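You operate a simulated robot arm through the tools that you are given. There is no shell and no other tool.

You are at the controls of a simulated robot arm. One attempt, no reset.

JOB
Put two scoops of rice into the big steel bowl and pour about 200 ml of water over it.
Fine: full scoops from the rice tub with the large measuring scoop; water from the slim jar. Scoop and jar go back. Set down upright: what you pick out, slim jar.
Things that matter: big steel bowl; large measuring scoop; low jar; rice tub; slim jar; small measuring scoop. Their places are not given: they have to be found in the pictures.

The check looks at the end state, three seconds after you hand in, the way a careful person would. Anything else that was tipped, shoved, dropped, spilled or broken makes it a failure.

ROBOT AND FRAMES
A 7-joint arm with a three-finger gripper, fixed in place. Base frame: the origin is on the floor under the middle of its stand, x ahead of it, y to its left, z up; the work surface is at about z = 880. Readings come in mm, degrees, newtons and seconds.
It reaches about 1342 mm from its shoulder. Its first joint turns from -166.0 to 166.0 degrees. Payload 2.69 kg.
The TCP is the grasp point between the finger pads, 30 mm short of the fingertips. In the tool frame z runs along the fingers and y along their closing line. The gripper opens to 128 mm; its body begins 117 mm behind the TCP.
Orientation is that of the tool frame in the base frame, as a unit quaternion [w, x, y, z]. With the fingers straight down and closing along the base's y, the tool's x points along the base's -x, its y along +y and its z along -z.

CONTROLS
- The arm moves only by the tool apply_moves. Its argument "plan" is a list of rows, each a list of 7 numbers: the turn, a rotation vector about the base's x, y, z in units of 180 degrees (1.0 is 180 degrees), then the shift along the base's x, y, z in units of 400 mm (1.0 is 400 mm), then the closure in counts, from 0 (fully open) to 255 (shut). In form: [[rx, ry, rz, dx, dy, dz, fingers], ...]. A call has 1 to 20 rows; each row is the pose to reach, as a shift and turn from the pose commanded when the call began. A call with a number of a shift or a turn outside -1 to 1 is refused whole. Each row takes 0.2 s and may step no farther than 50 mm and 8.6 degrees from the row before; otherwise, or with a gripper value out of range, the whole call is refused. A pose out of reach is approached as far as the arm can. The call stops where the force on the tool passes 40 N (or 10 N more than at its start, if that is more) or the arm is blocked; 0.2 s more then pass. The fingers move at their own pace (about 127 mm/s each) and stop on an object; they squeeze with about 32 N. The grip force told is the motor's: it shows also when the fingers shut on nothing. Time passes only in rows, and 0.2 s behind the last, so rows that repeat a pose let the fingers close. The reply holds the time, the measured pose of the TCP, the force on the tool along the base axes, the opening and the grip force, in the units named above and with some noise, with the torque about the TCP (base axes, N m) and any sound that the robot's microphone picked up, and new pictures: "views" is both (left out), scene, wrist or none.
- Cameras (640 x 400 px; columns grow to the right, rows downward): "scene" is fixed at [217.6, 493.4, 1658.4]; the picture's right is [-0.88, -0.48, 0.00], its down [-0.32, 0.58, -0.75] and it looks along [0.36, -0.65, -0.67] (base axes); focal length 318 px, centre (320, 200). "wrist" rides on the gripper at [58, 54, -131] in the tool frame; the picture's right is [-0.68, 0.74, 0.00], its down [-0.62, -0.57, -0.55] and it looks along [-0.40, -0.37, 0.84] (tool axes); focal length 234 px, centre (320, 200).
- lift_body(by): moves the trunk up (or, below 0, down) by that many mm; the arm rides with it, the base frame stays. It gives what a move gives, with no picture.
- pixel_to_xyz(camera, pixels): for up to 12 pixels [column, row] of the newest picture of that camera ("zoom" is the newest enlarged one), the place [x, y, z] in the base frame of the surface seen there, good to about 2 mm, but the place of the scene camera against the robot may be out by one fixed shift of up to 12 mm in any direction. It takes no simulated time.
- inspect(camera, box): a new picture of the part [left, top, right, bottom] of that camera's present view, enlarged. It takes no simulated time.
- finish_job(): hands the job in; it is judged then, once.

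Open the gripper and draw the arm clear of the work before you hand the job in, unless the task says otherwise.

The tools are called after "Call:" as a command line: name --pt "numbers of a row" for each row, then --argument value for the rest, lists and objects as JSON in quotes. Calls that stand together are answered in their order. apply_moves: Moves the arm, as the interface text tells. Its arguments: {"type":"object","properties":{"plan":{"type":"array","items":{"type":"array","items":{"type":"number"}}},"views":{"type":"string","enum":["both","scene","wrist","none"]}},"required":["plan"]} The other tools are called the same way: lift_body (by) moves the trunk up or down; pixel_to_xyz (camera, pixels) gives the place of the surface under pixels of a picture; inspect (camera, box) takes an enlarged picture of a part of a camera's view; finish_job () hands the job in.

At the start:

```text
time: 0.0
ee_pos: [617.9, -139.6, 1326.3]
ee_rot: [0.0, 0.0, 1.0, 0.0]
force: [0.1, 0.8, -0.8]
ft_torque: [0.02, 0.04, 0.03]
opening: 128.3
gripper_force: 0.1
trunk travel left (down, up): [-150.0, 200.0]
```

scene: 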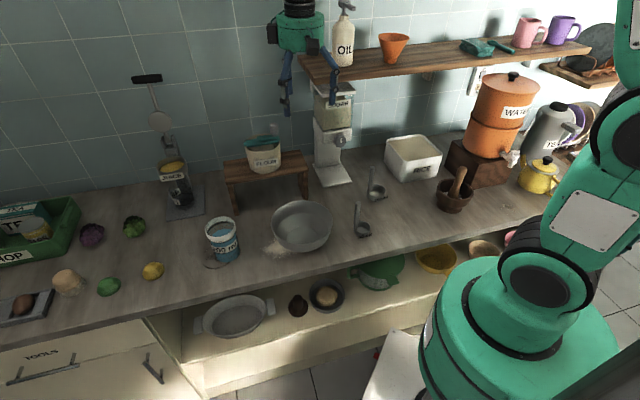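
wrist: 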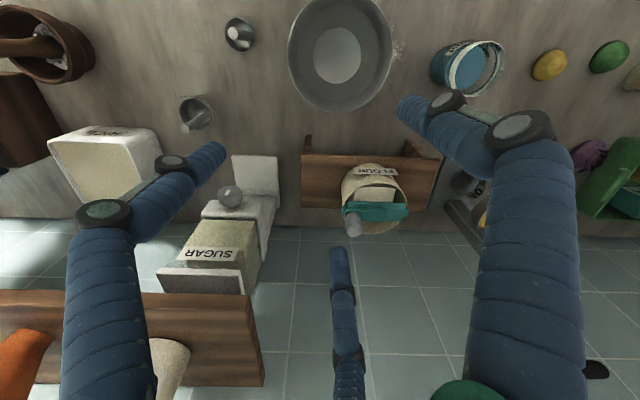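

The scene shows a steel bowl near (302,226), two scoops near (376,185) and (362,220), a white tub at (413,157), and a jar at (222,240). I'll zoom in to identify each object before moving.

Call:
inspect --camera "scene" --box '[320, 120, 480, 250]'

Call:
inspect --camera "scene" --box '[180, 180, 340, 280]'

Call:
inspect --camera "scene" --box '[0, 150, 210, 330]'

Call:
inspect --camera "scene" --box '[440, 50, 640, 220]'

Call:
inspect --camera "wrist" --box '[0, 0, 640, 250]'

```text
3.08 times, centred on (400, 185) of scene
```

zoom: 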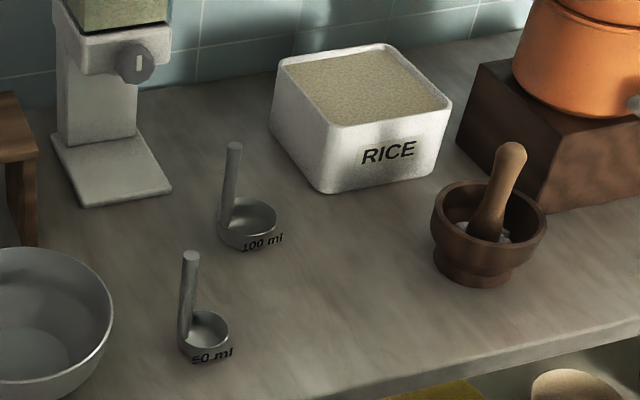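

```text
4.00 times, centred on (260, 230) of scene
```

zoom: 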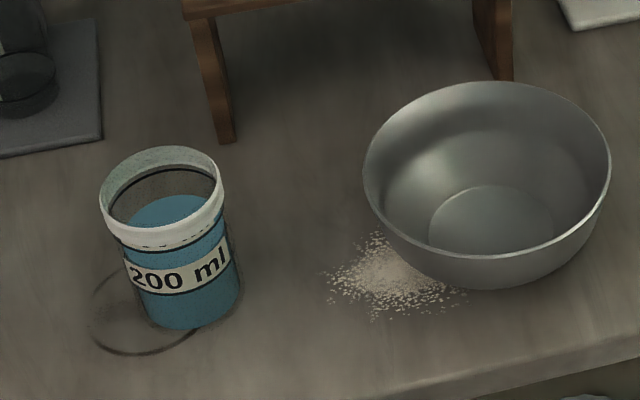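

```text
2.22 times, centred on (105, 240) of scene
```

zoom: 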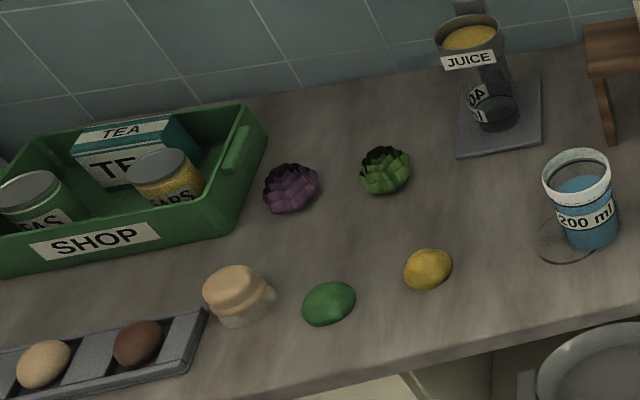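

```text
2.35 times, centred on (540, 135) of scene
```

zoom: 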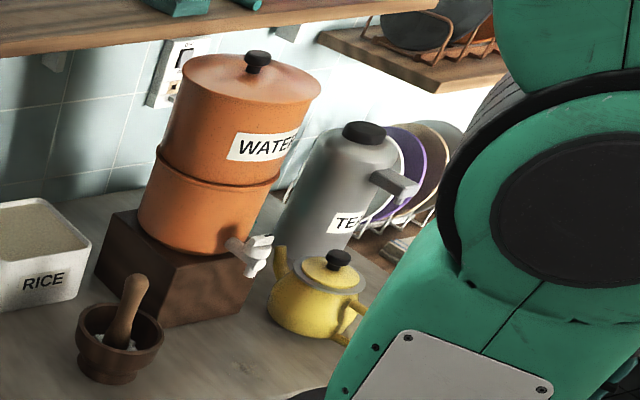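

```text
1.00 times, centred on (320, 125) of wrist (not enlarged: the box is as wide or as high as the picture)
```

zoom: 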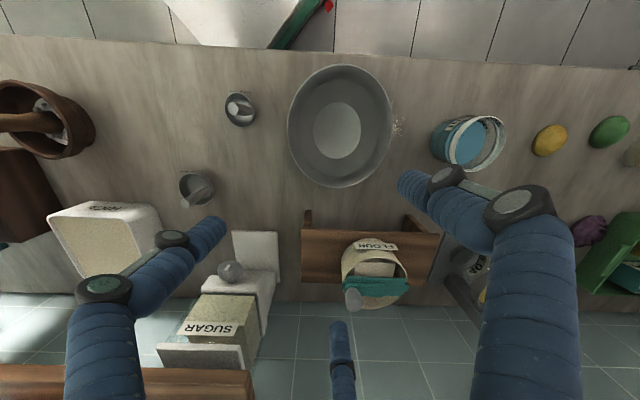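

The jar at (222,240) is labelled "200 ml", and another vessel with a label sits at (178,185) under a JUICE label. I'll zoom in there and on the lower shelf to tell slim jar from low jar.

Call:
inspect --camera "scene" --box '[130, 120, 230, 220]'

Call:
inspect --camera "scene" --box '[190, 200, 260, 280]'

Call:
inspect --camera "scene" --box '[180, 240, 520, 360]'

Call:
inspect --camera "wrist" --box '[400, 0, 560, 100]'

Call:
inspect --camera "wrist" --box '[430, 130, 520, 240]'

```text
4.00 times, centred on (180, 170) of scene
```

zoom: 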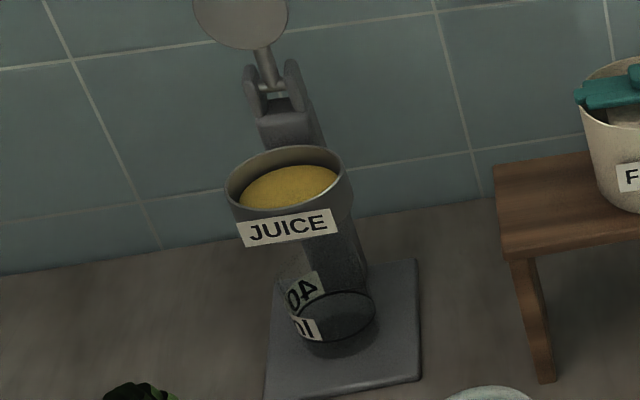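

```text
5.00 times, centred on (225, 240) of scene
```

zoom: 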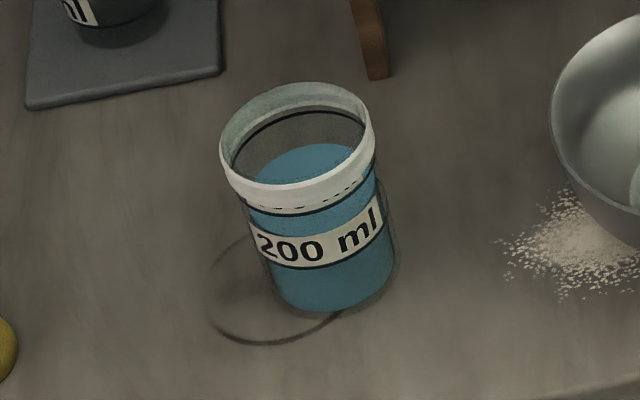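

```text
1.88 times, centred on (350, 300) of scene
```

zoom: 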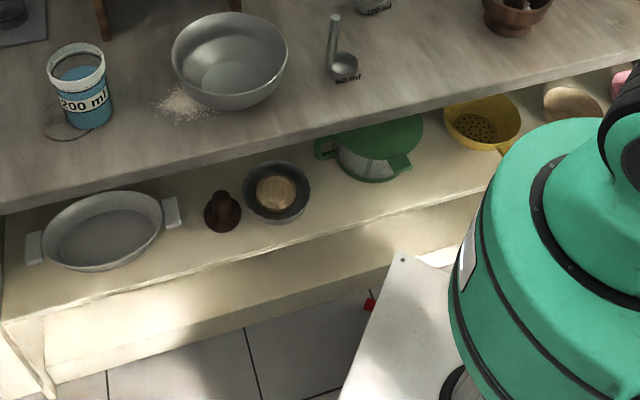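

```text
4.00 times, centred on (480, 50) of wrist
```

zoom: 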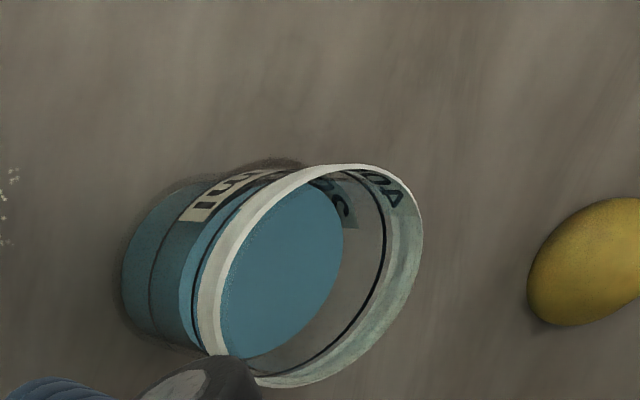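

```text
3.64 times, centred on (475, 185) of wrist
```

zoom: 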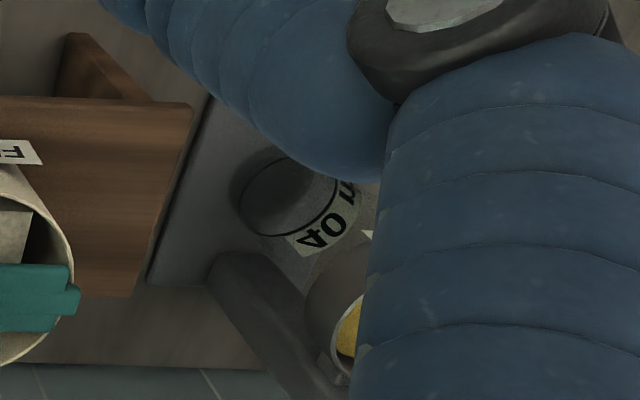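

The "200 ml" jar with blue water at (222,240) looks like the slim jar. I'll sample 3D points on the jar, bowl, scoops and tub.

Call:
pixel_to_xyz --camera "scene" --pixels '[[206, 228], [236, 224], [221, 217], [220, 240], [222, 228], [224, 262], [210, 266], [240, 262], [200, 245], [225, 240]]'

Call:
pixel_to_xyz --camera "scene" --pixels '[[272, 225], [331, 222], [300, 201], [305, 251], [302, 235], [290, 245], [278, 250], [315, 245]]'

Call:
pixel_to_xyz --camera "scene" --pixels '[[378, 156], [377, 170], [376, 180], [382, 192], [389, 190], [384, 199], [367, 184], [358, 203], [358, 215], [363, 230], [372, 235], [366, 238]]'

Call:
pixel_to_xyz --camera "scene" --pixels '[[413, 150], [390, 140], [419, 131], [404, 152], [432, 145], [400, 168], [405, 182], [388, 150], [432, 160], [440, 175]]'

```text
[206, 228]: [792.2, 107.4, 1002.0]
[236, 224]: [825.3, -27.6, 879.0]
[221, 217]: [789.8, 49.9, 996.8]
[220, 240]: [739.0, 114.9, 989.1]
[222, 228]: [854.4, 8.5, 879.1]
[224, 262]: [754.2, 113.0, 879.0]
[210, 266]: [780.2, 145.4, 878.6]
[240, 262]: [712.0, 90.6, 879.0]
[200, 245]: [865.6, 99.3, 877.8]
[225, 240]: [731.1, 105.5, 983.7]
```

```text
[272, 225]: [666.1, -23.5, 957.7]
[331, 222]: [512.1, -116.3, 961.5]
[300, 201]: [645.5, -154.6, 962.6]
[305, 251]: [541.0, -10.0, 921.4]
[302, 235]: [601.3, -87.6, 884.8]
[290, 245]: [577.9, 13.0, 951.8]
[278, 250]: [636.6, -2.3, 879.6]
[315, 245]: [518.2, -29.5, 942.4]
```

```text
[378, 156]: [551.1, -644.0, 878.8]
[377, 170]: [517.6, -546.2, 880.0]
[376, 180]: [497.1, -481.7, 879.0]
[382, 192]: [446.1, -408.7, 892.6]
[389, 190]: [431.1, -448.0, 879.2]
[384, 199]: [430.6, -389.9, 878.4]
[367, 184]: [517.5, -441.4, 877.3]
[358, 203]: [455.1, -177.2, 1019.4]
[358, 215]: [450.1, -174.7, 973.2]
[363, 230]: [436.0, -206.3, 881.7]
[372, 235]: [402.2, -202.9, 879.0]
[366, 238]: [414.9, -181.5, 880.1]
```

```text
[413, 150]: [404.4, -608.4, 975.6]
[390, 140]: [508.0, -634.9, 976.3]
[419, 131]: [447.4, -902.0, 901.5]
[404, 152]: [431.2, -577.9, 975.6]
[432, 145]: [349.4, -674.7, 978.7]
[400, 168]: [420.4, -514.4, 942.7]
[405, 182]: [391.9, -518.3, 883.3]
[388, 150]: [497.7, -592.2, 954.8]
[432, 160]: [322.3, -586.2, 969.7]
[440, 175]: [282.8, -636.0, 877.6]
```

I'll sample the wall, shelf, dispenser and counter edges, so I know the counter's direction and where the obstacles are.

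Call:
pixel_to_xyz --camera "scene" --pixels '[[0, 328], [150, 305], [300, 270], [440, 240], [335, 70], [450, 60], [540, 45], [330, 82], [590, 48], [300, 60]]'

Call:
pixel_to_xyz --camera "scene" --pixels '[[340, 85], [320, 110], [350, 110], [340, 140], [330, 180], [350, 182], [318, 160], [342, 160], [230, 165], [305, 155], [240, 205], [300, 195]]'

Call:
pixel_to_xyz --camera "scene" --pixels '[[455, 200], [440, 190], [462, 170], [452, 212], [470, 198], [455, 160], [490, 180], [440, 135], [100, 150], [270, 100], [395, 45], [460, 120]]'

Call:
inspect --camera "scene" --box '[350, 150, 400, 210]'

```text
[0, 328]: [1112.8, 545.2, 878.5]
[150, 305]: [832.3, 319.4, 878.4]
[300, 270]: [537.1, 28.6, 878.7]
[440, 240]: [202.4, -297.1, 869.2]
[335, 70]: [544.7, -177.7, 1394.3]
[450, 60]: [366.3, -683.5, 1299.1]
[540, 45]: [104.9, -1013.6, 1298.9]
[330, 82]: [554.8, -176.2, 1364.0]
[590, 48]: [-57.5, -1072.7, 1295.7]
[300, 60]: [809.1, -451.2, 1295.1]
```

```text
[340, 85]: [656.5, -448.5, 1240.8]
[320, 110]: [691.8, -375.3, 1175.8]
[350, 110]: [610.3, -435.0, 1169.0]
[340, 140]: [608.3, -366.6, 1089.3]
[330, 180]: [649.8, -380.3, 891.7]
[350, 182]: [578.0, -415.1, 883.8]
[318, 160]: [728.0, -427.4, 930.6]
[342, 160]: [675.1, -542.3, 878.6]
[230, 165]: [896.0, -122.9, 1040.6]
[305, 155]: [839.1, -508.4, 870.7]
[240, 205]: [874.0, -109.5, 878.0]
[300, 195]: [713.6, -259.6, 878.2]
```

```text
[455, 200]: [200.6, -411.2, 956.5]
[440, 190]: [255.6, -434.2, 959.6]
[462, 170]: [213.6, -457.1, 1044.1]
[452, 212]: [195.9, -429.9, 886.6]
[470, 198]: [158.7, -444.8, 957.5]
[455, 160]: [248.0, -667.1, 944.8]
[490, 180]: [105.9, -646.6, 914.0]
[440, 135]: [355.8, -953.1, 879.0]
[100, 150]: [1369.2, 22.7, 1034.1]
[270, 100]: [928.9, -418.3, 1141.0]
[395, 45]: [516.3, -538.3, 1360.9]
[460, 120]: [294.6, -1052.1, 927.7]
```

```text
6.67 times, centred on (375, 180) of scene
```

zoom: 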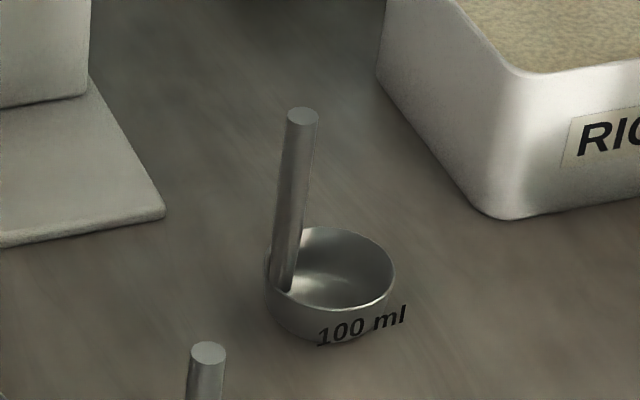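

The counter runs at about 45° to the base frame, along (0.707,0.707), with the wall toward (0.707,-0.707). Next I'll get the same objects from the wrist camera, with the large scoop at (195,113) and the jar at (468,65), to find the scene camera's shift.

Call:
pixel_to_xyz --camera "wrist" --pixels '[[195, 105], [197, 122], [183, 105], [208, 105], [240, 35], [290, 55], [390, 55], [340, 110], [340, 55], [435, 65], [470, 45], [503, 45]]'

Call:
inspect --camera "wrist" --box '[160, 70, 240, 140]'

```text
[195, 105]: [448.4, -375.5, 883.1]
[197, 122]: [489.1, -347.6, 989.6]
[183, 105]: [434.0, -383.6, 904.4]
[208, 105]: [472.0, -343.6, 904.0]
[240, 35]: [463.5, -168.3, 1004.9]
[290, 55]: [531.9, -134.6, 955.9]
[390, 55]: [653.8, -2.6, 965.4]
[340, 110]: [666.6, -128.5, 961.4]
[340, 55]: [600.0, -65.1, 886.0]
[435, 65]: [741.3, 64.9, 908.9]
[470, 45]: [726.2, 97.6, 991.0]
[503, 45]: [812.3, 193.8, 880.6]
```

```text
5.71 times, centred on (200, 105) of wrist
```

zoom: 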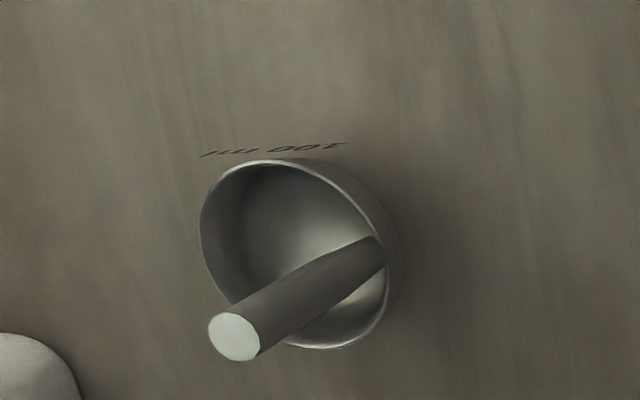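

Sampling the large scoop in this zoom: handle top at (235,335), handle base at (370,245), and the cup rim all the way round.

Call:
pixel_to_xyz --camera "zoom" --pixels '[[235, 335], [222, 325], [250, 345], [300, 297], [340, 268], [368, 247], [202, 220], [260, 163], [340, 185], [384, 235], [330, 346], [300, 240]]'

Call:
inspect --camera "scene" --box '[350, 150, 400, 210]'

```text
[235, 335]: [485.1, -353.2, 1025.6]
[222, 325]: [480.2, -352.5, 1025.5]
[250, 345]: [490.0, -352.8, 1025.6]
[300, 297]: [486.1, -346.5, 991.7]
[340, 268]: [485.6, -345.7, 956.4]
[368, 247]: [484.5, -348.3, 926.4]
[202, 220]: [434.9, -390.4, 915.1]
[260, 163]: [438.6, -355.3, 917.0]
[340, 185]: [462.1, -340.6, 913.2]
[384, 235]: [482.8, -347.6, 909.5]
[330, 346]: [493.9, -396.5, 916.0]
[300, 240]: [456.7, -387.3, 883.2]
```

```text
6.67 times, centred on (375, 180) of scene
```

zoom: 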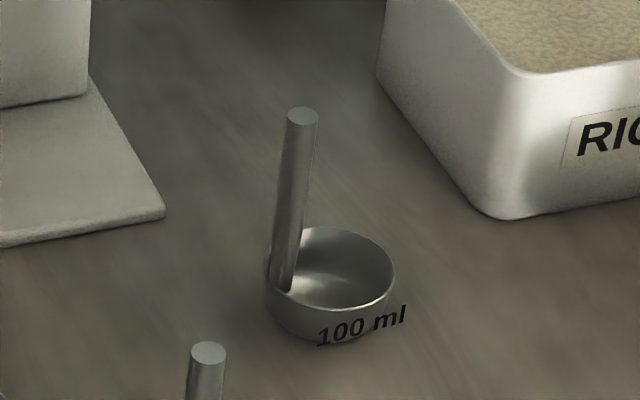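

I'll query the same handle-top feature in the scene zoom at (303,115), plus handle mid and rim points, to measure the fixed scene shift.

Call:
pixel_to_xyz --camera "zoom" --pixels '[[303, 115], [298, 150], [288, 220], [282, 275], [330, 229], [392, 280], [340, 310], [266, 290], [340, 265], [500, 70], [495, 215], [378, 75]]'

```text
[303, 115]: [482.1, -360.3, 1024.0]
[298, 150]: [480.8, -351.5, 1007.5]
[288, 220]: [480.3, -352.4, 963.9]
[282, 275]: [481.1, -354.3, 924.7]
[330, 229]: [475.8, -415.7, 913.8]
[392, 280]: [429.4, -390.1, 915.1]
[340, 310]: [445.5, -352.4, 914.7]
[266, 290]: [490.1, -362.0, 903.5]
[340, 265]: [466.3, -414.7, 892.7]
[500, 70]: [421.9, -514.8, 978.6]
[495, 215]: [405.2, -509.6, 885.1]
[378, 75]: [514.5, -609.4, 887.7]
```

The large scoop (100 ml) has its handle at about (485,-351), top z 1026, with the cup on the -u side. Its scene reading is about 5 mm off the wrist one. I'll move the wrist camera toward the jar at (760,85) to read its marks and position.

Call:
apply_moves --pt "0 0 0 0.015 0.075 -0.055 0" --pt "0 0 0 0.03 0.15 -0.11 0" --pt "0 0 0 0.045 0.225 -0.165 0" --pt "0 0 0 0.06 0.3 -0.22 0" --pt "0 0 0 0.075 0.375 -0.275 0" --pt "0 0 0 0.09 0.45 -0.33 0" --pt "0 0 0 0.105 0.525 -0.385 0" --pt "0 0 0 0.12 0.6 -0.44 0" --pt "0 0 0 0.135 0.675 -0.495 0" --pt "0 0 0 0.15 0.75 -0.55 0" --views "both"

```text
time: 2.2
ee_pos: [675.0, 158.7, 1105.4]
ee_rot: [0.0, 0.0, 1.0, 0.0]
force: [-0.6, -0.6, -0.1]
ft_torque: [0.05, -0.03, 0.03]
opening: 127.9
gripper_force: 0.0
trunk travel left (down, up): [-150.0, 200.0]
```

scene: 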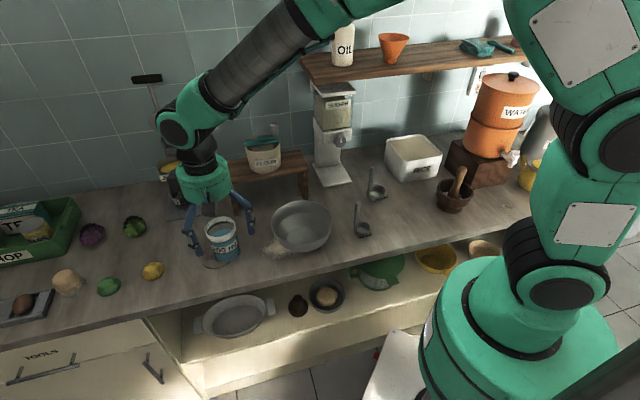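
wrist: 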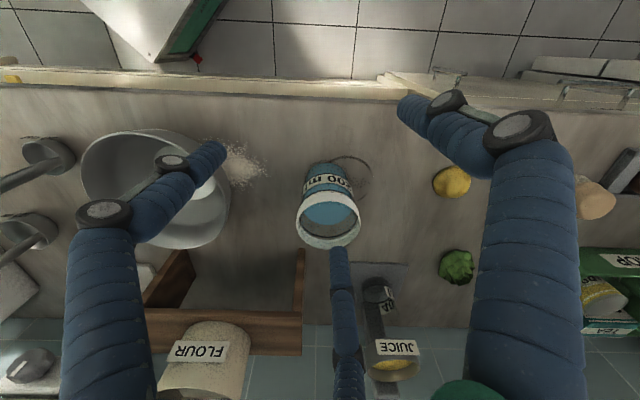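

The jar now appears at (330,205) in the wrist view. I'll zoom in to read its marks and water level.

Call:
inspect --camera "wrist" --box '[280, 140, 400, 260]'

Call:
inspect --camera "wrist" --box '[340, 260, 440, 360]'

```text
3.33 times, centred on (340, 200) of wrist
```

zoom: 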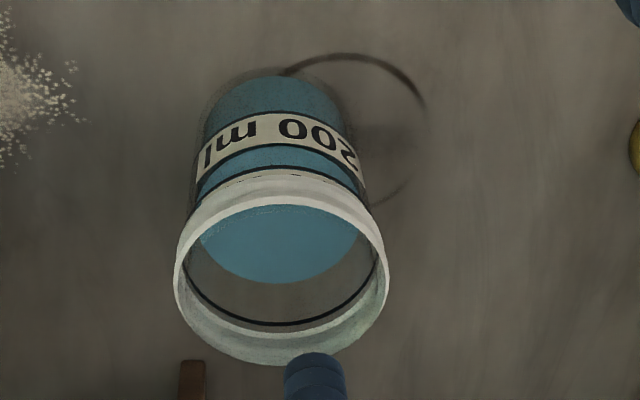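

```text
4.00 times, centred on (390, 310) of wrist
```

zoom: 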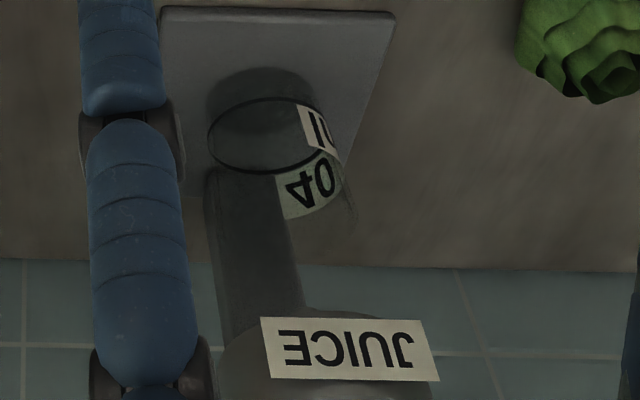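

I'll re-zoom on the jar and take rim, base and water-level points from it.

Call:
inspect --camera "wrist" --box '[290, 150, 380, 250]'

Call:
pixel_to_xyz --camera "wrist" --pixels '[[297, 220], [360, 220], [330, 248], [328, 194], [325, 163], [304, 178], [347, 176], [331, 212], [330, 222], [325, 180], [329, 246], [318, 240]]'

```text
4.00 times, centred on (335, 200) of wrist
```

zoom: 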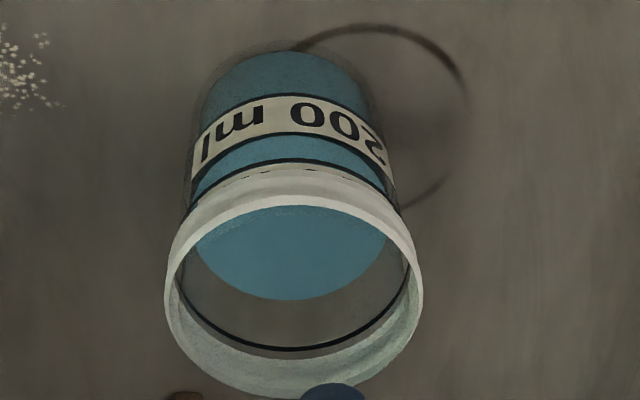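

```text
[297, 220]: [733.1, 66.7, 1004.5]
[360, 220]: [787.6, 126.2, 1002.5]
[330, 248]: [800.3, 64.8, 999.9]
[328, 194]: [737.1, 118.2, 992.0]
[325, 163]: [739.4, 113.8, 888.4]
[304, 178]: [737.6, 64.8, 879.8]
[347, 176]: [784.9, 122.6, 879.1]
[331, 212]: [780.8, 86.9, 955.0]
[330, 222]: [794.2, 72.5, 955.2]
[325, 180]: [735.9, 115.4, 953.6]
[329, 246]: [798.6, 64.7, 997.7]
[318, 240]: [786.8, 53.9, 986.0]
```

The water surface is at z≈955 and the jar rim at ≈1003. I'll get the heights of the dark lines around the "200 ml" label from the zoom.

Call:
pixel_to_xyz --camera "zoom" --pixels '[[285, 95], [285, 105], [285, 130], [285, 136], [285, 150], [285, 162], [285, 172], [285, 190], [285, 200], [285, 349], [285, 330], [285, 75]]'

Call:
pixel_to_xyz --camera "zoom" --pixels '[[168, 280], [422, 280], [285, 395], [200, 170], [395, 190], [290, 50], [220, 75], [360, 75], [290, 250], [200, 240], [380, 240], [290, 298]]'

```text
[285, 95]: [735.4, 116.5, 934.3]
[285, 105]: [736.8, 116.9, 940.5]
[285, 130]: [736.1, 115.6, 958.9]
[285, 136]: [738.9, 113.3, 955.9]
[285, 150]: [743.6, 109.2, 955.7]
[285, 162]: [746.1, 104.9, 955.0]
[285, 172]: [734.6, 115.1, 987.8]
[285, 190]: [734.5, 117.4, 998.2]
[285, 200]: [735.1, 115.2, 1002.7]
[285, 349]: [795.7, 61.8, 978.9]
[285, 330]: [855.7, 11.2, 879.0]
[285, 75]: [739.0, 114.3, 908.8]
```

```text
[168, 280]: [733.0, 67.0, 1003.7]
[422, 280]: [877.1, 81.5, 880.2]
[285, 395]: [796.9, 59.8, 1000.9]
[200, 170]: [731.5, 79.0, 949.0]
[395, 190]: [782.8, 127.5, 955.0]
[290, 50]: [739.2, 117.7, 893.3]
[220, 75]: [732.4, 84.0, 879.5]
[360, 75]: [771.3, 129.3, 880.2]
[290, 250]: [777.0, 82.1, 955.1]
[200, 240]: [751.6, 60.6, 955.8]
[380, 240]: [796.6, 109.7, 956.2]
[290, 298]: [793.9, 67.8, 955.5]
```

The 200 ml mark is at about z≈933 and the water at 955, so the jar holds roughly 280 ml and about 80 ml should stay behind. Before planning the grips I'll close the fingers in free air to see how the three of them meet.

Call:
apply_moves --pt "0 0 0 0 0 0.1 160" --pt "0 0 0 0 0 0.1 160" --pt "0 0 0 0 0 0.1 160" --pt "0 0 0 0 0 0.1 160" --views "wrist"

Call:
apply_moves --pt "0 0 0 0 0 0 255" --pt "0 0 0 0 0 0 255" --pt "0 0 0 0 0 0 255" --views "wrist"

```text
time: 3.2
ee_pos: [675.2, 160.2, 1146.1]
ee_rot: [0.001, -0.001, 1.0, 0.0]
force: [0.7, 0.1, 0.1]
ft_torque: [0.0, 0.02, 0.02]
opening: 47.9
gripper_force: 0.1
trunk travel left (down, up): [-150.0, 200.0]
```

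wrist: 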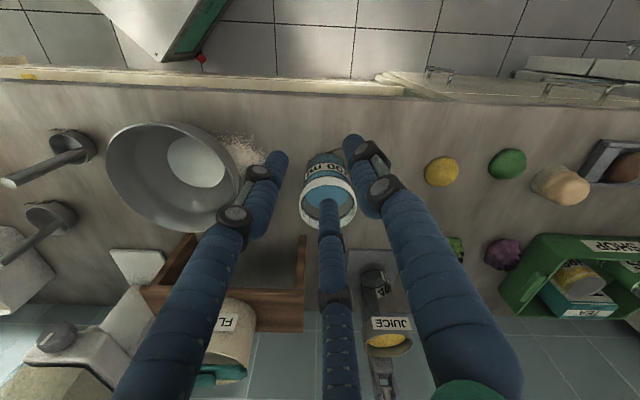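

```text
time: 4.0
ee_pos: [675.1, 161.1, 1146.1]
ee_rot: [-0.001, 0.0, 1.0, -0.001]
force: [-0.2, -0.8, 0.4]
ft_torque: [-0.01, 0.03, 0.0]
opening: 2.1
gripper_force: 31.4
trunk travel left (down, up): [-150.0, 200.0]
```

wrist: 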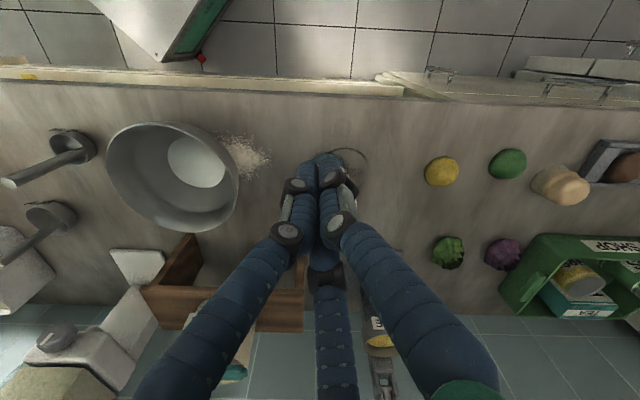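

Zooming on the closed fingertips around (315,200) to see the geometry of the pads.

Call:
inspect --camera "wrist" --box '[260, 140, 380, 280]'

Call:
inspect --camera "scene" --box '[150, 70, 290, 280]'

```text
2.86 times, centred on (320, 210) of wrist
```

zoom: 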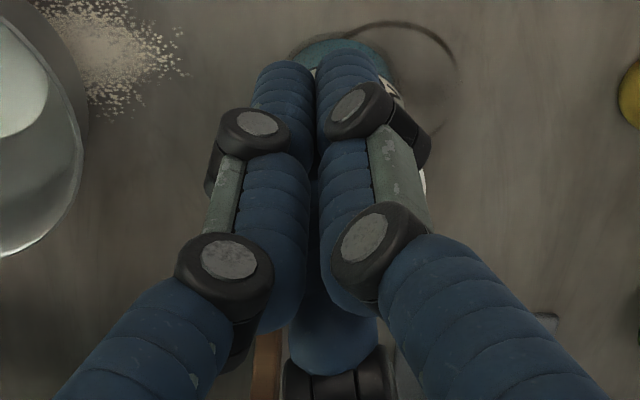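

```text
1.90 times, centred on (220, 175) of scene
```

zoom: 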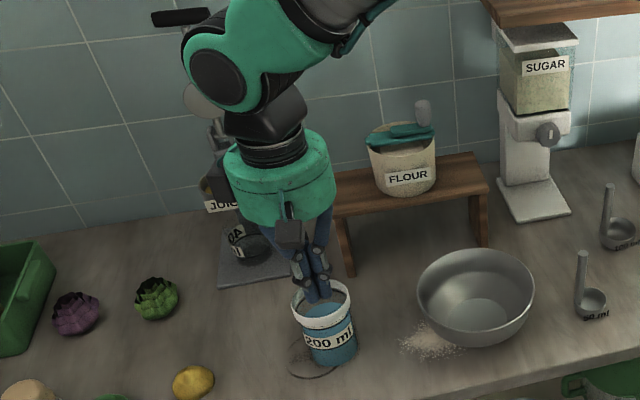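

The fingers close radially like a three-jaw chuck, meeting at the TCP. I can grip the scoop handle from the side and the jar from above by its rim. I'll move to free space, yaw -45° and part-close the fingers, then test the tilt and roll I need for pouring.

Call:
apply_moves --pt "0 0 -0.025 -0.056 -0.065 0.026 116" --pt "0 0 -0.05 -0.112 -0.13 0.052 116" --pt "0 0 -0.075 -0.168 -0.195 0.078 116" --pt "0 0 -0.1 -0.224 -0.26 0.104 116" --pt "0 0 -0.125 -0.28 -0.325 0.13 116" --pt "0 0 -0.15 -0.336 -0.39 0.156 116" --pt "0 0 -0.175 -0.392 -0.455 0.182 116" --pt "0 0 -0.2 -0.448 -0.52 0.208 116" --pt "0 0 -0.225 -0.504 -0.585 0.234 116" --pt "0 0 -0.25 -0.56 -0.65 0.26 116" --views "both"

Call:
pixel_to_xyz --camera "scene" --pixels '[[450, 72], [450, 66], [350, 90], [400, 80], [520, 55], [401, 161], [386, 140], [422, 136], [442, 154], [425, 160]]'

```text
time: 6.2
ee_pos: [451.2, -100.1, 1248.8]
ee_rot: [0.0, 0.382, 0.924, 0.001]
force: [0.5, -0.9, -0.8]
ft_torque: [-0.04, 0.06, -0.01]
opening: 70.1
gripper_force: 0.1
trunk travel left (down, up): [-150.0, 200.0]
```

scene: 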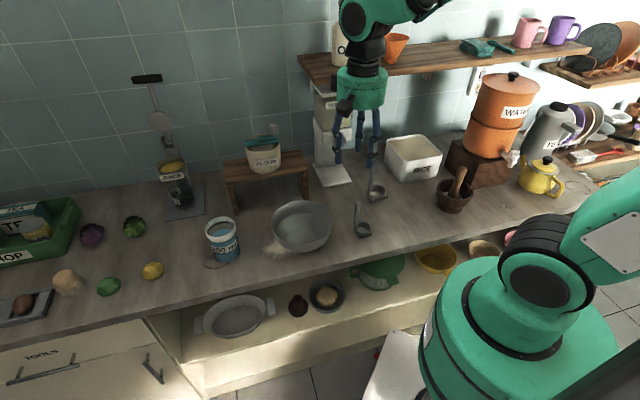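
wrist: 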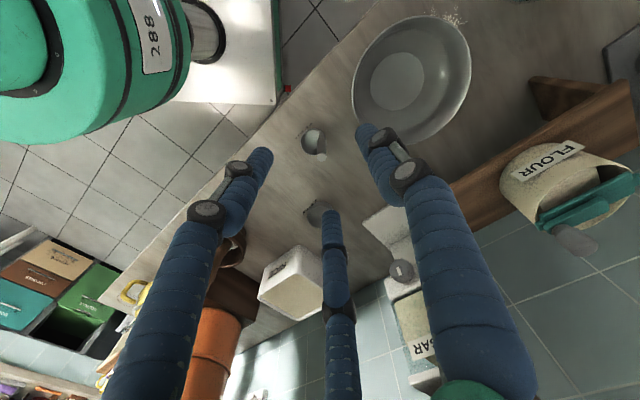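

```text
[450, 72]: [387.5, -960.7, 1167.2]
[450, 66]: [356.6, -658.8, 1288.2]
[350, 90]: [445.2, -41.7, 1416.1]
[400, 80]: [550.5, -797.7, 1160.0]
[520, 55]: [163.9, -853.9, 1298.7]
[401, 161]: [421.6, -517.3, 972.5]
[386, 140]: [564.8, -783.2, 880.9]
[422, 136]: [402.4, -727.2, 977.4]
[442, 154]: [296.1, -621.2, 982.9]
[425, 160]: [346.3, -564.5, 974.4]
```

The shelf's front edge is at n≈718, z≈1288. The tub top spans roughly u -60..-225 and n 650..800. Now testing the tilt to 75° about the counter direction.

Call:
apply_moves --pt "-0.02946 -0.02946 0 0 0 0 116" --pt "-0.05892 -0.05892 0 0 0 0 116" --pt "-0.08838 -0.08838 0 0 0 0 116" --pt "-0.11784 -0.11784 0 0 0 0 116" --pt "-0.1473 -0.1473 0 0 0 0 116" --pt "-0.17676 -0.17676 0 0 0 0 116" --pt "-0.20622 -0.20622 0 0 0 0 116" --pt "-0.23568 -0.23568 0 0 0 0 116" --pt "-0.26514 -0.26514 0 0 0 0 116" --pt "-0.2946 -0.2946 0 0 0 0 116" --views "both"

```text
time: 8.4
ee_pos: [453.5, -97.6, 1251.0]
ee_rot: [0.563, 0.304, 0.733, -0.232]
force: [0.0, 0.0, -0.3]
ft_torque: [0.01, 0.03, 0.01]
opening: 69.4
gripper_force: 0.1
trunk travel left (down, up): [-150.0, 200.0]
```

scene: 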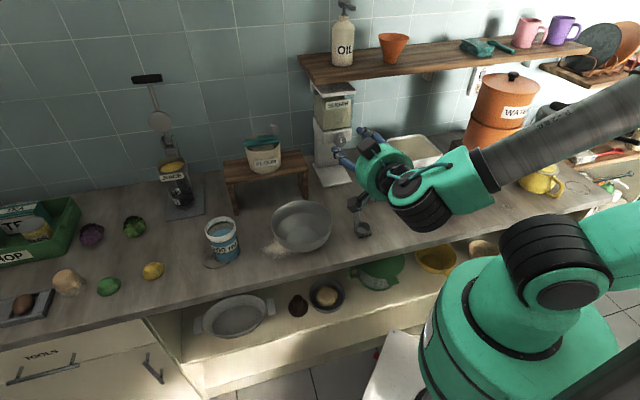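
wrist: 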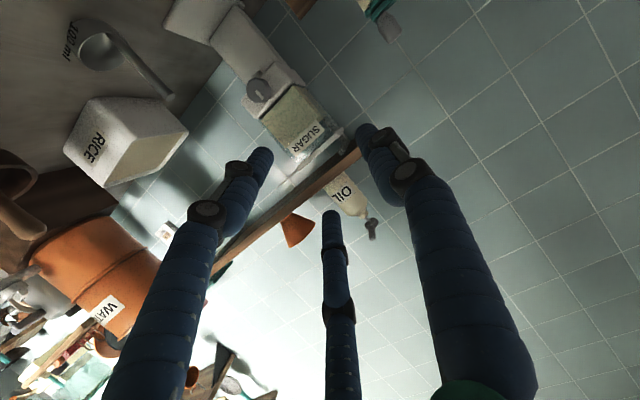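

The 75° tilt is reached without trouble. Now I'll test the pouring roll of 120° about the wall direction in free space.

Call:
apply_moves --pt "0.03143 -0.03143 0 0 0 0 116" --pt "0.06285 -0.06285 0 0 0 0 116" --pt "0.09428 -0.09428 0 0 0 0 116" --pt "0.1257 -0.1257 0 0 0 0 116" --pt "0.15713 -0.15713 0 0 0 0 116" --pt "0.18856 -0.18856 0 0 0 0 116" --pt "0.22 -0.22 0 0 0 0 116" --pt "0.25142 -0.25142 0 0 0 0 116" --pt "0.28284 -0.28284 0 0 0 0 116" --pt "0.31427 -0.31427 0 0 0 0 116" --pt "0.3457 -0.3457 0 0 0 0 116" --pt "0.37712 -0.37712 0 0 0 0 116" --pt "0.40855 -0.40855 0 0 0 0 116" --pt "0.44 -0.44 0 0 0 0 116" --pt "0.4714 -0.4714 0 0 0 0 116" --views "both"

```text
time: 11.8
ee_pos: [500.8, 10.7, 1212.0]
ee_rot: [0.489, 0.489, 0.509, 0.513]
force: [0.7, 0.2, -0.4]
ft_torque: [-0.05, -0.02, -0.05]
opening: 70.0
gripper_force: 0.0
out of reach, approached as far as the arm can: row 7, 8, 9, 10, 11, 12, 13, 14
trunk travel left (down, up): [-150.0, 200.0]
stopped in row 15: the arm was blocked; the commanded pose is now the measured one
```

scene: 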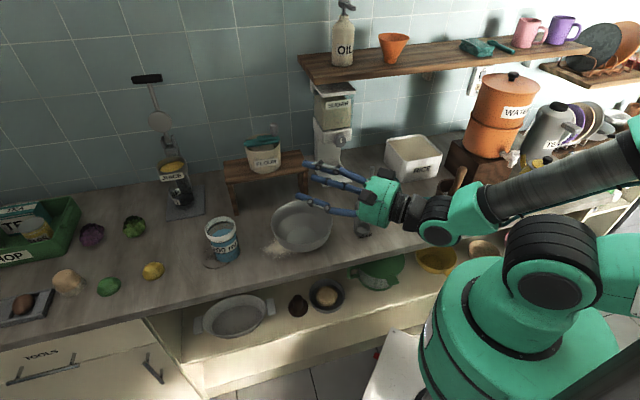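
wrist: 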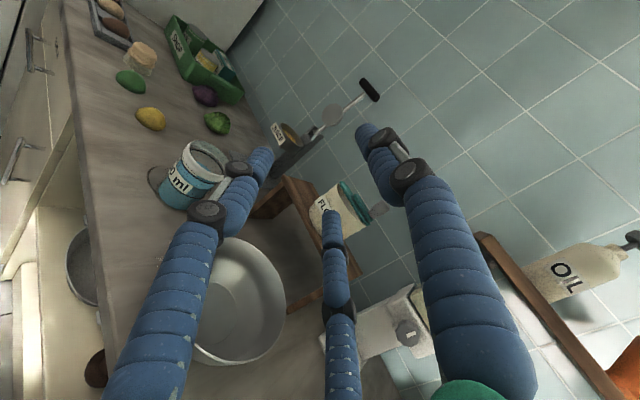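

The +120° roll isn't reachable from this hand orientation because a joint limit comes at about 52°. I'll return to the 75° tilt and roll the other way by 180°, so the later pour roll comes back toward the middle of the range.

Call:
apply_moves --pt "-0.0364 0.02102 -0.01088 -0.0104 -0.0229 0.0079 116" --pt "-0.0728 0.04203 -0.02175 -0.0208 -0.0458 0.0158 116" --pt "-0.1092 0.06305 -0.03263 -0.0312 -0.0687 0.0237 116" --pt "-0.1456 0.08407 -0.0435 -0.0417 -0.0917 0.0317 116" --pt "-0.182 0.10508 -0.05438 -0.0521 -0.1146 0.0396 116" --pt "-0.2184 0.1261 -0.06525 -0.0625 -0.1375 0.0475 116" --pt "-0.2548 0.14712 -0.07613 -0.0729 -0.1604 0.0554 116" --pt "-0.2912 0.16813 -0.087 -0.0833 -0.1833 0.0633 116" --pt "-0.3276 0.18915 -0.09788 -0.0937 -0.2062 0.0712 116" --pt "-0.364 0.21017 -0.10875 -0.1042 -0.2292 0.0792 116" --pt "-0.4004 0.23118 -0.11963 -0.1146 -0.2521 0.0871 116" --pt "-0.4368 0.2522 -0.1305 -0.125 -0.275 0.095 116" --pt "-0.4368 0.2522 -0.1305 -0.125 -0.275 0.095 116" --views "none"

```text
time: 14.6
ee_pos: [451.8, -100.0, 1249.3]
ee_rot: [0.547, 0.308, 0.746, -0.223]
force: [0.6, -0.3, -1.0]
ft_torque: [-0.05, 0.0, 0.01]
opening: 69.5
gripper_force: 0.0
trunk travel left (down, up): [-150.0, 200.0]
```

The hand is back near the 75° tilt. Now rolling -90° about the finger axis, twice, to bring the camera above the hand.

Call:
apply_moves --pt "-0.03105 0.03105 0.01177 0 0 0 116" --pt "-0.06209 0.06209 0.02355 0 0 0 116" --pt "-0.09314 0.09314 0.03532 0 0 0 116" --pt "-0.12418 0.12418 0.04709 0 0 0 116" --pt "-0.15523 0.15523 0.05886 0 0 0 116" --pt "-0.18627 0.18627 0.07064 0 0 0 116" --pt "-0.21732 0.21732 0.08241 0 0 0 116" --pt "-0.24836 0.24836 0.09418 0 0 0 116" --pt "-0.27941 0.27941 0.10595 0 0 0 116" --pt "-0.31045 0.31045 0.11773 0 0 0 116" --pt "-0.3415 0.3415 0.1295 0 0 0 116" --views "none"

Call:
apply_moves --pt "-0.03105 0.03105 0.01177 0 0 0 116" --pt "-0.06209 0.06209 0.02355 0 0 0 116" --pt "-0.09314 0.09314 0.03532 0 0 0 116" --pt "-0.12418 0.12418 0.04709 0 0 0 116" --pt "-0.15523 0.15523 0.05886 0 0 0 116" --pt "-0.18627 0.18627 0.07064 0 0 0 116" --pt "-0.21732 0.21732 0.08241 0 0 0 116" --pt "-0.24836 0.24836 0.09418 0 0 0 116" --pt "-0.27941 0.27941 0.10595 0 0 0 116" --pt "-0.31045 0.31045 0.11773 0 0 0 116" --pt "-0.3415 0.3415 0.1295 0 0 0 116" --pt "-0.3415 0.3415 0.1295 0 0 0 116" --views "both"

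```text
time: 17.0
ee_pos: [451.1, -99.9, 1249.3]
ee_rot: [0.216, -0.291, 0.739, -0.567]
force: [-0.2, 0.3, 0.0]
ft_torque: [-0.01, 0.03, 0.01]
opening: 70.0
gripper_force: 0.1
trunk travel left (down, up): [-150.0, 200.0]
```

```text
time: 19.6
ee_pos: [444.2, -104.4, 1084.3]
ee_rot: [0.239, 0.717, -0.3, 0.582]
force: [-0.3, -0.2, -0.3]
ft_torque: [0.03, 0.01, -0.06]
opening: 69.9
gripper_force: 0.1
out of reach, approached as far as the arm can: row 7, 8, 9, 10, 11, 12
trunk travel left (down, up): [-150.0, 200.0]
```

scene: 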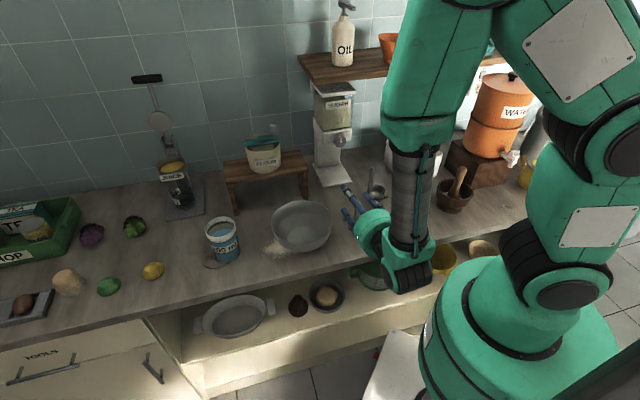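
wrist: 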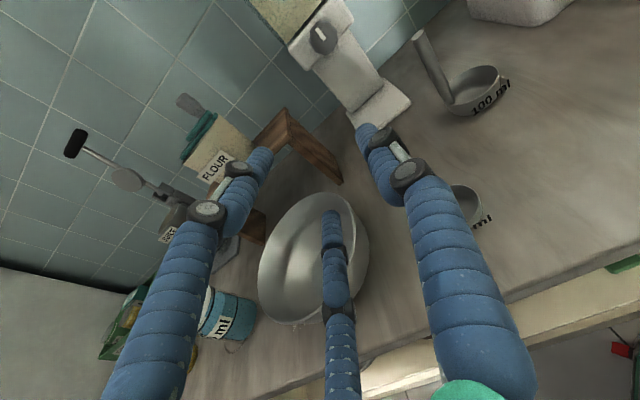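

The second roll ended with the camera-up orientation I wanted, but the arm folded and the TCP sank to z≈1084, so the commanded pose may differ from the measured one. I'll make a small test move upward and back along -n to see which base is used.

Call:
apply_moves --pt "0 0 0 0 0 0.05 116" --pt "0 0 0 0 0 0.05 116" --views "none"

```text
time: 20.2
ee_pos: [442.6, -104.5, 1082.1]
ee_rot: [0.24, 0.718, -0.302, 0.58]
force: [-0.2, 0.1, 1.1]
ft_torque: [-0.01, 0.0, -0.03]
opening: 69.8
gripper_force: 0.0
out of reach, approached as far as the arm can: row 1, 2
trunk travel left (down, up): [-150.0, 200.0]
```

The move base is the commanded pose, which is unreachable. I'll bring the commanded pose down to the reachable z≈1100 and check.

Call:
apply_moves --pt "0 0 0 0 0 -0.12 116" --pt "0 0 0 0 0 -0.24 116" --pt "0 0 0 0 0 -0.36 116" --pt "0 0 0 0 0 -0.4225 116" --pt "0 0 0 0 0 -0.4225 116" --views "scene"

```text
time: 21.4
ee_pos: [439.7, -105.3, 911.8]
ee_rot: [0.241, 0.719, -0.301, 0.578]
force: [4.1, 0.4, 13.3]
ft_torque: [0.53, 0.02, -0.16]
opening: 71.3
gripper_force: 0.0
trunk travel left (down, up): [-150.0, 200.0]
```

scene: 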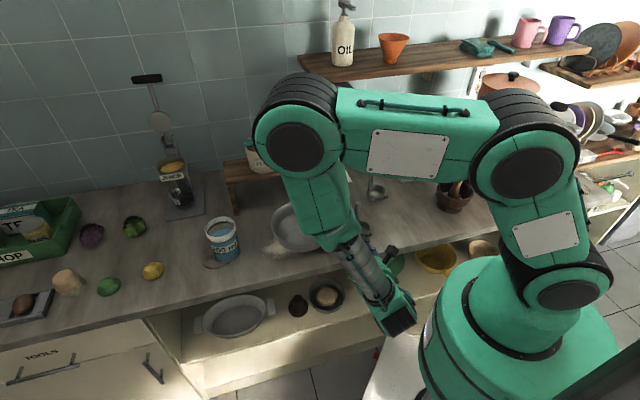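

The move was taken from the measured pose, so the hand went down to z≈912 and is touching something (13 N up). I'll go straight back up now and check for damage.

Call:
apply_moves --pt "0 0 0 0 0 0.05 116" --pt "0 0 0 0 0 0.14 116" --pt "0 0 0 0 0 0.25 116" --pt "0 0 0 0 0 0.36 116" --pt "0 0 0 0 0 0.42 116" --views "both"

```text
time: 22.6
ee_pos: [440.3, -103.7, 1082.9]
ee_rot: [0.241, 0.718, -0.302, 0.579]
force: [-0.9, -0.8, 0.0]
ft_torque: [-0.01, -0.01, -0.02]
opening: 69.8
gripper_force: 0.1
trunk travel left (down, up): [-150.0, 200.0]
```

scene: 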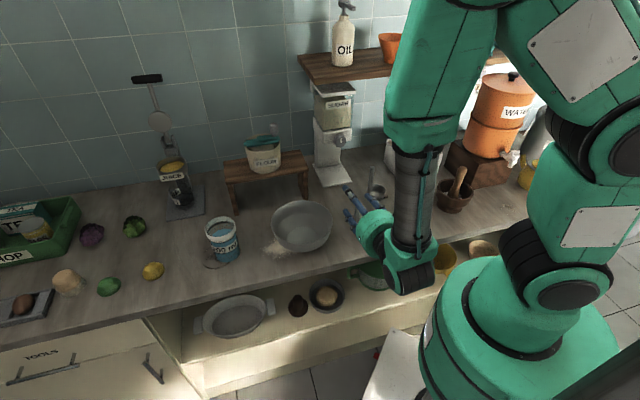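
wrist: 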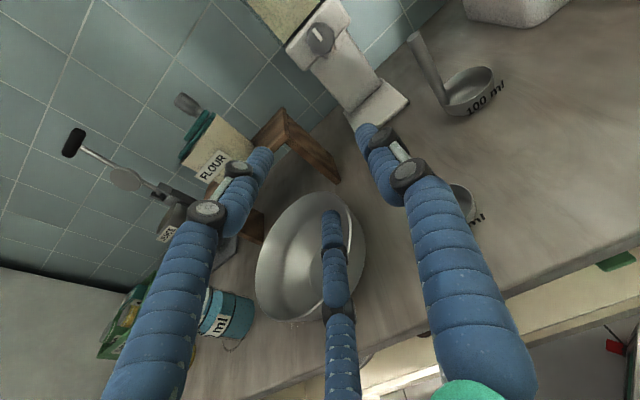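

Bowl and jar look unmoved. From this pose (camera up, reachable at z≈1083) I'll test the +64° roll about n.

Call:
apply_moves --pt "0.03143 -0.03143 0 0 0 0 116" --pt "0.06285 -0.06285 0 0 0 0 116" --pt "0.09428 -0.09428 0 0 0 0 116" --pt "0.1257 -0.1257 0 0 0 0 116" --pt "0.15713 -0.15713 0 0 0 0 116" --pt "0.18856 -0.18856 0 0 0 0 116" --pt "0.22 -0.22 0 0 0 0 116" --pt "0.25142 -0.25142 0 0 0 0 116" --views "scene"

```text
time: 24.4
ee_pos: [440.4, -105.5, 1083.9]
ee_rot: [-0.18, 0.482, -0.563, 0.648]
force: [0.3, -0.1, 0.2]
ft_torque: [0.0, 0.01, 0.0]
opening: 69.6
gripper_force: 0.1
trunk travel left (down, up): [-150.0, 200.0]
```

scene: 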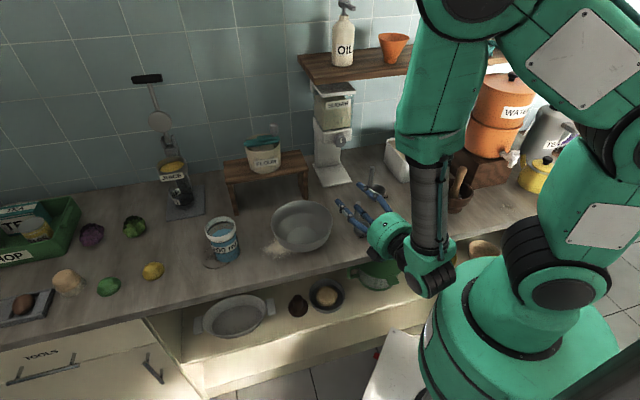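

That worked. Continuing the roll another 64° to confirm the full pour angle is reachable.

Call:
apply_moves --pt "0.03143 -0.03143 0 0 0 0 116" --pt "0.06285 -0.06285 0 0 0 0 116" --pt "0.09428 -0.09428 0 0 0 0 116" --pt "0.1257 -0.1257 0 0 0 0 116" --pt "0.15713 -0.15713 0 0 0 0 116" --pt "0.18856 -0.18856 0 0 0 0 116" --pt "0.22 -0.22 0 0 0 0 116" --pt "0.25142 -0.25142 0 0 0 0 116" --views "scene"

```text
time: 26.2
ee_pos: [441.7, -104.6, 1083.5]
ee_rot: [0.543, -0.099, 0.653, -0.519]
force: [-0.1, 0.6, 0.2]
ft_torque: [0.04, 0.03, -0.02]
opening: 69.6
gripper_force: 0.0
trunk travel left (down, up): [-150.0, 200.0]
```

scene: 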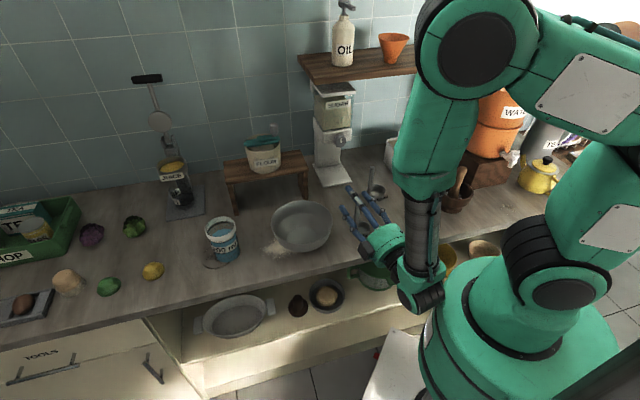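

The full +128° roll is available in this arm configuration. I'll roll back to the upright scoop orientation.

Call:
apply_moves --pt "-0.03143 0.03143 0 0 0 0 116" --pt "-0.06285 0.06285 0 0 0 0 116" --pt "-0.09428 0.09428 0 0 0 0 116" --pt "-0.1257 0.1257 0 0 0 0 116" --pt "-0.15713 0.15713 0 0 0 0 116" --pt "-0.18856 0.18856 0 0 0 0 116" --pt "-0.22 0.22 0 0 0 0 116" --pt "-0.25142 0.25142 0 0 0 0 116" --views "none"

Call:
apply_moves --pt "-0.03143 0.03143 0 0 0 0 116" --pt "-0.06285 0.06285 0 0 0 0 116" --pt "-0.09428 0.09428 0 0 0 0 116" --pt "-0.1257 0.1257 0 0 0 0 116" --pt "-0.15713 0.15713 0 0 0 0 116" --pt "-0.18856 0.18856 0 0 0 0 116" --pt "-0.22 0.22 0 0 0 0 116" --pt "-0.25142 0.25142 0 0 0 0 116" --views "both"

```text
time: 28.0
ee_pos: [441.2, -104.2, 1083.8]
ee_rot: [-0.177, 0.483, -0.563, 0.647]
force: [0.6, -0.6, -0.5]
ft_torque: [0.02, -0.02, 0.0]
opening: 69.8
gripper_force: 0.0
trunk travel left (down, up): [-150.0, 200.0]
```

```text
time: 29.8
ee_pos: [442.0, -103.7, 1082.5]
ee_rot: [0.241, 0.718, -0.3, 0.58]
force: [-0.5, -0.4, 0.1]
ft_torque: [0.03, -0.04, 0.04]
opening: 69.7
gripper_force: 0.0
trunk travel left (down, up): [-150.0, 200.0]
```

scene: 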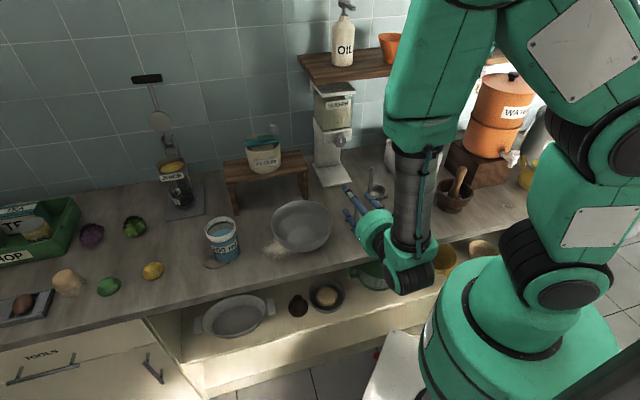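
wrist: 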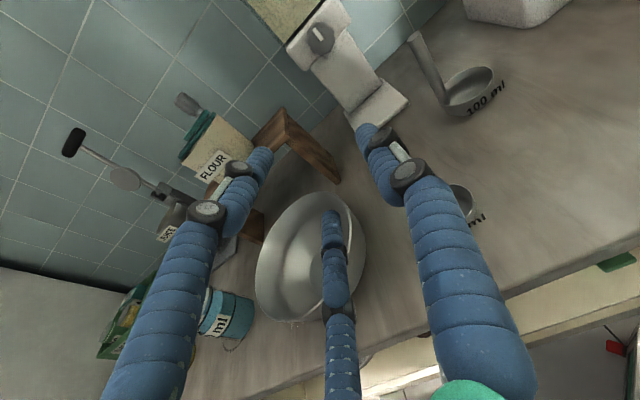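

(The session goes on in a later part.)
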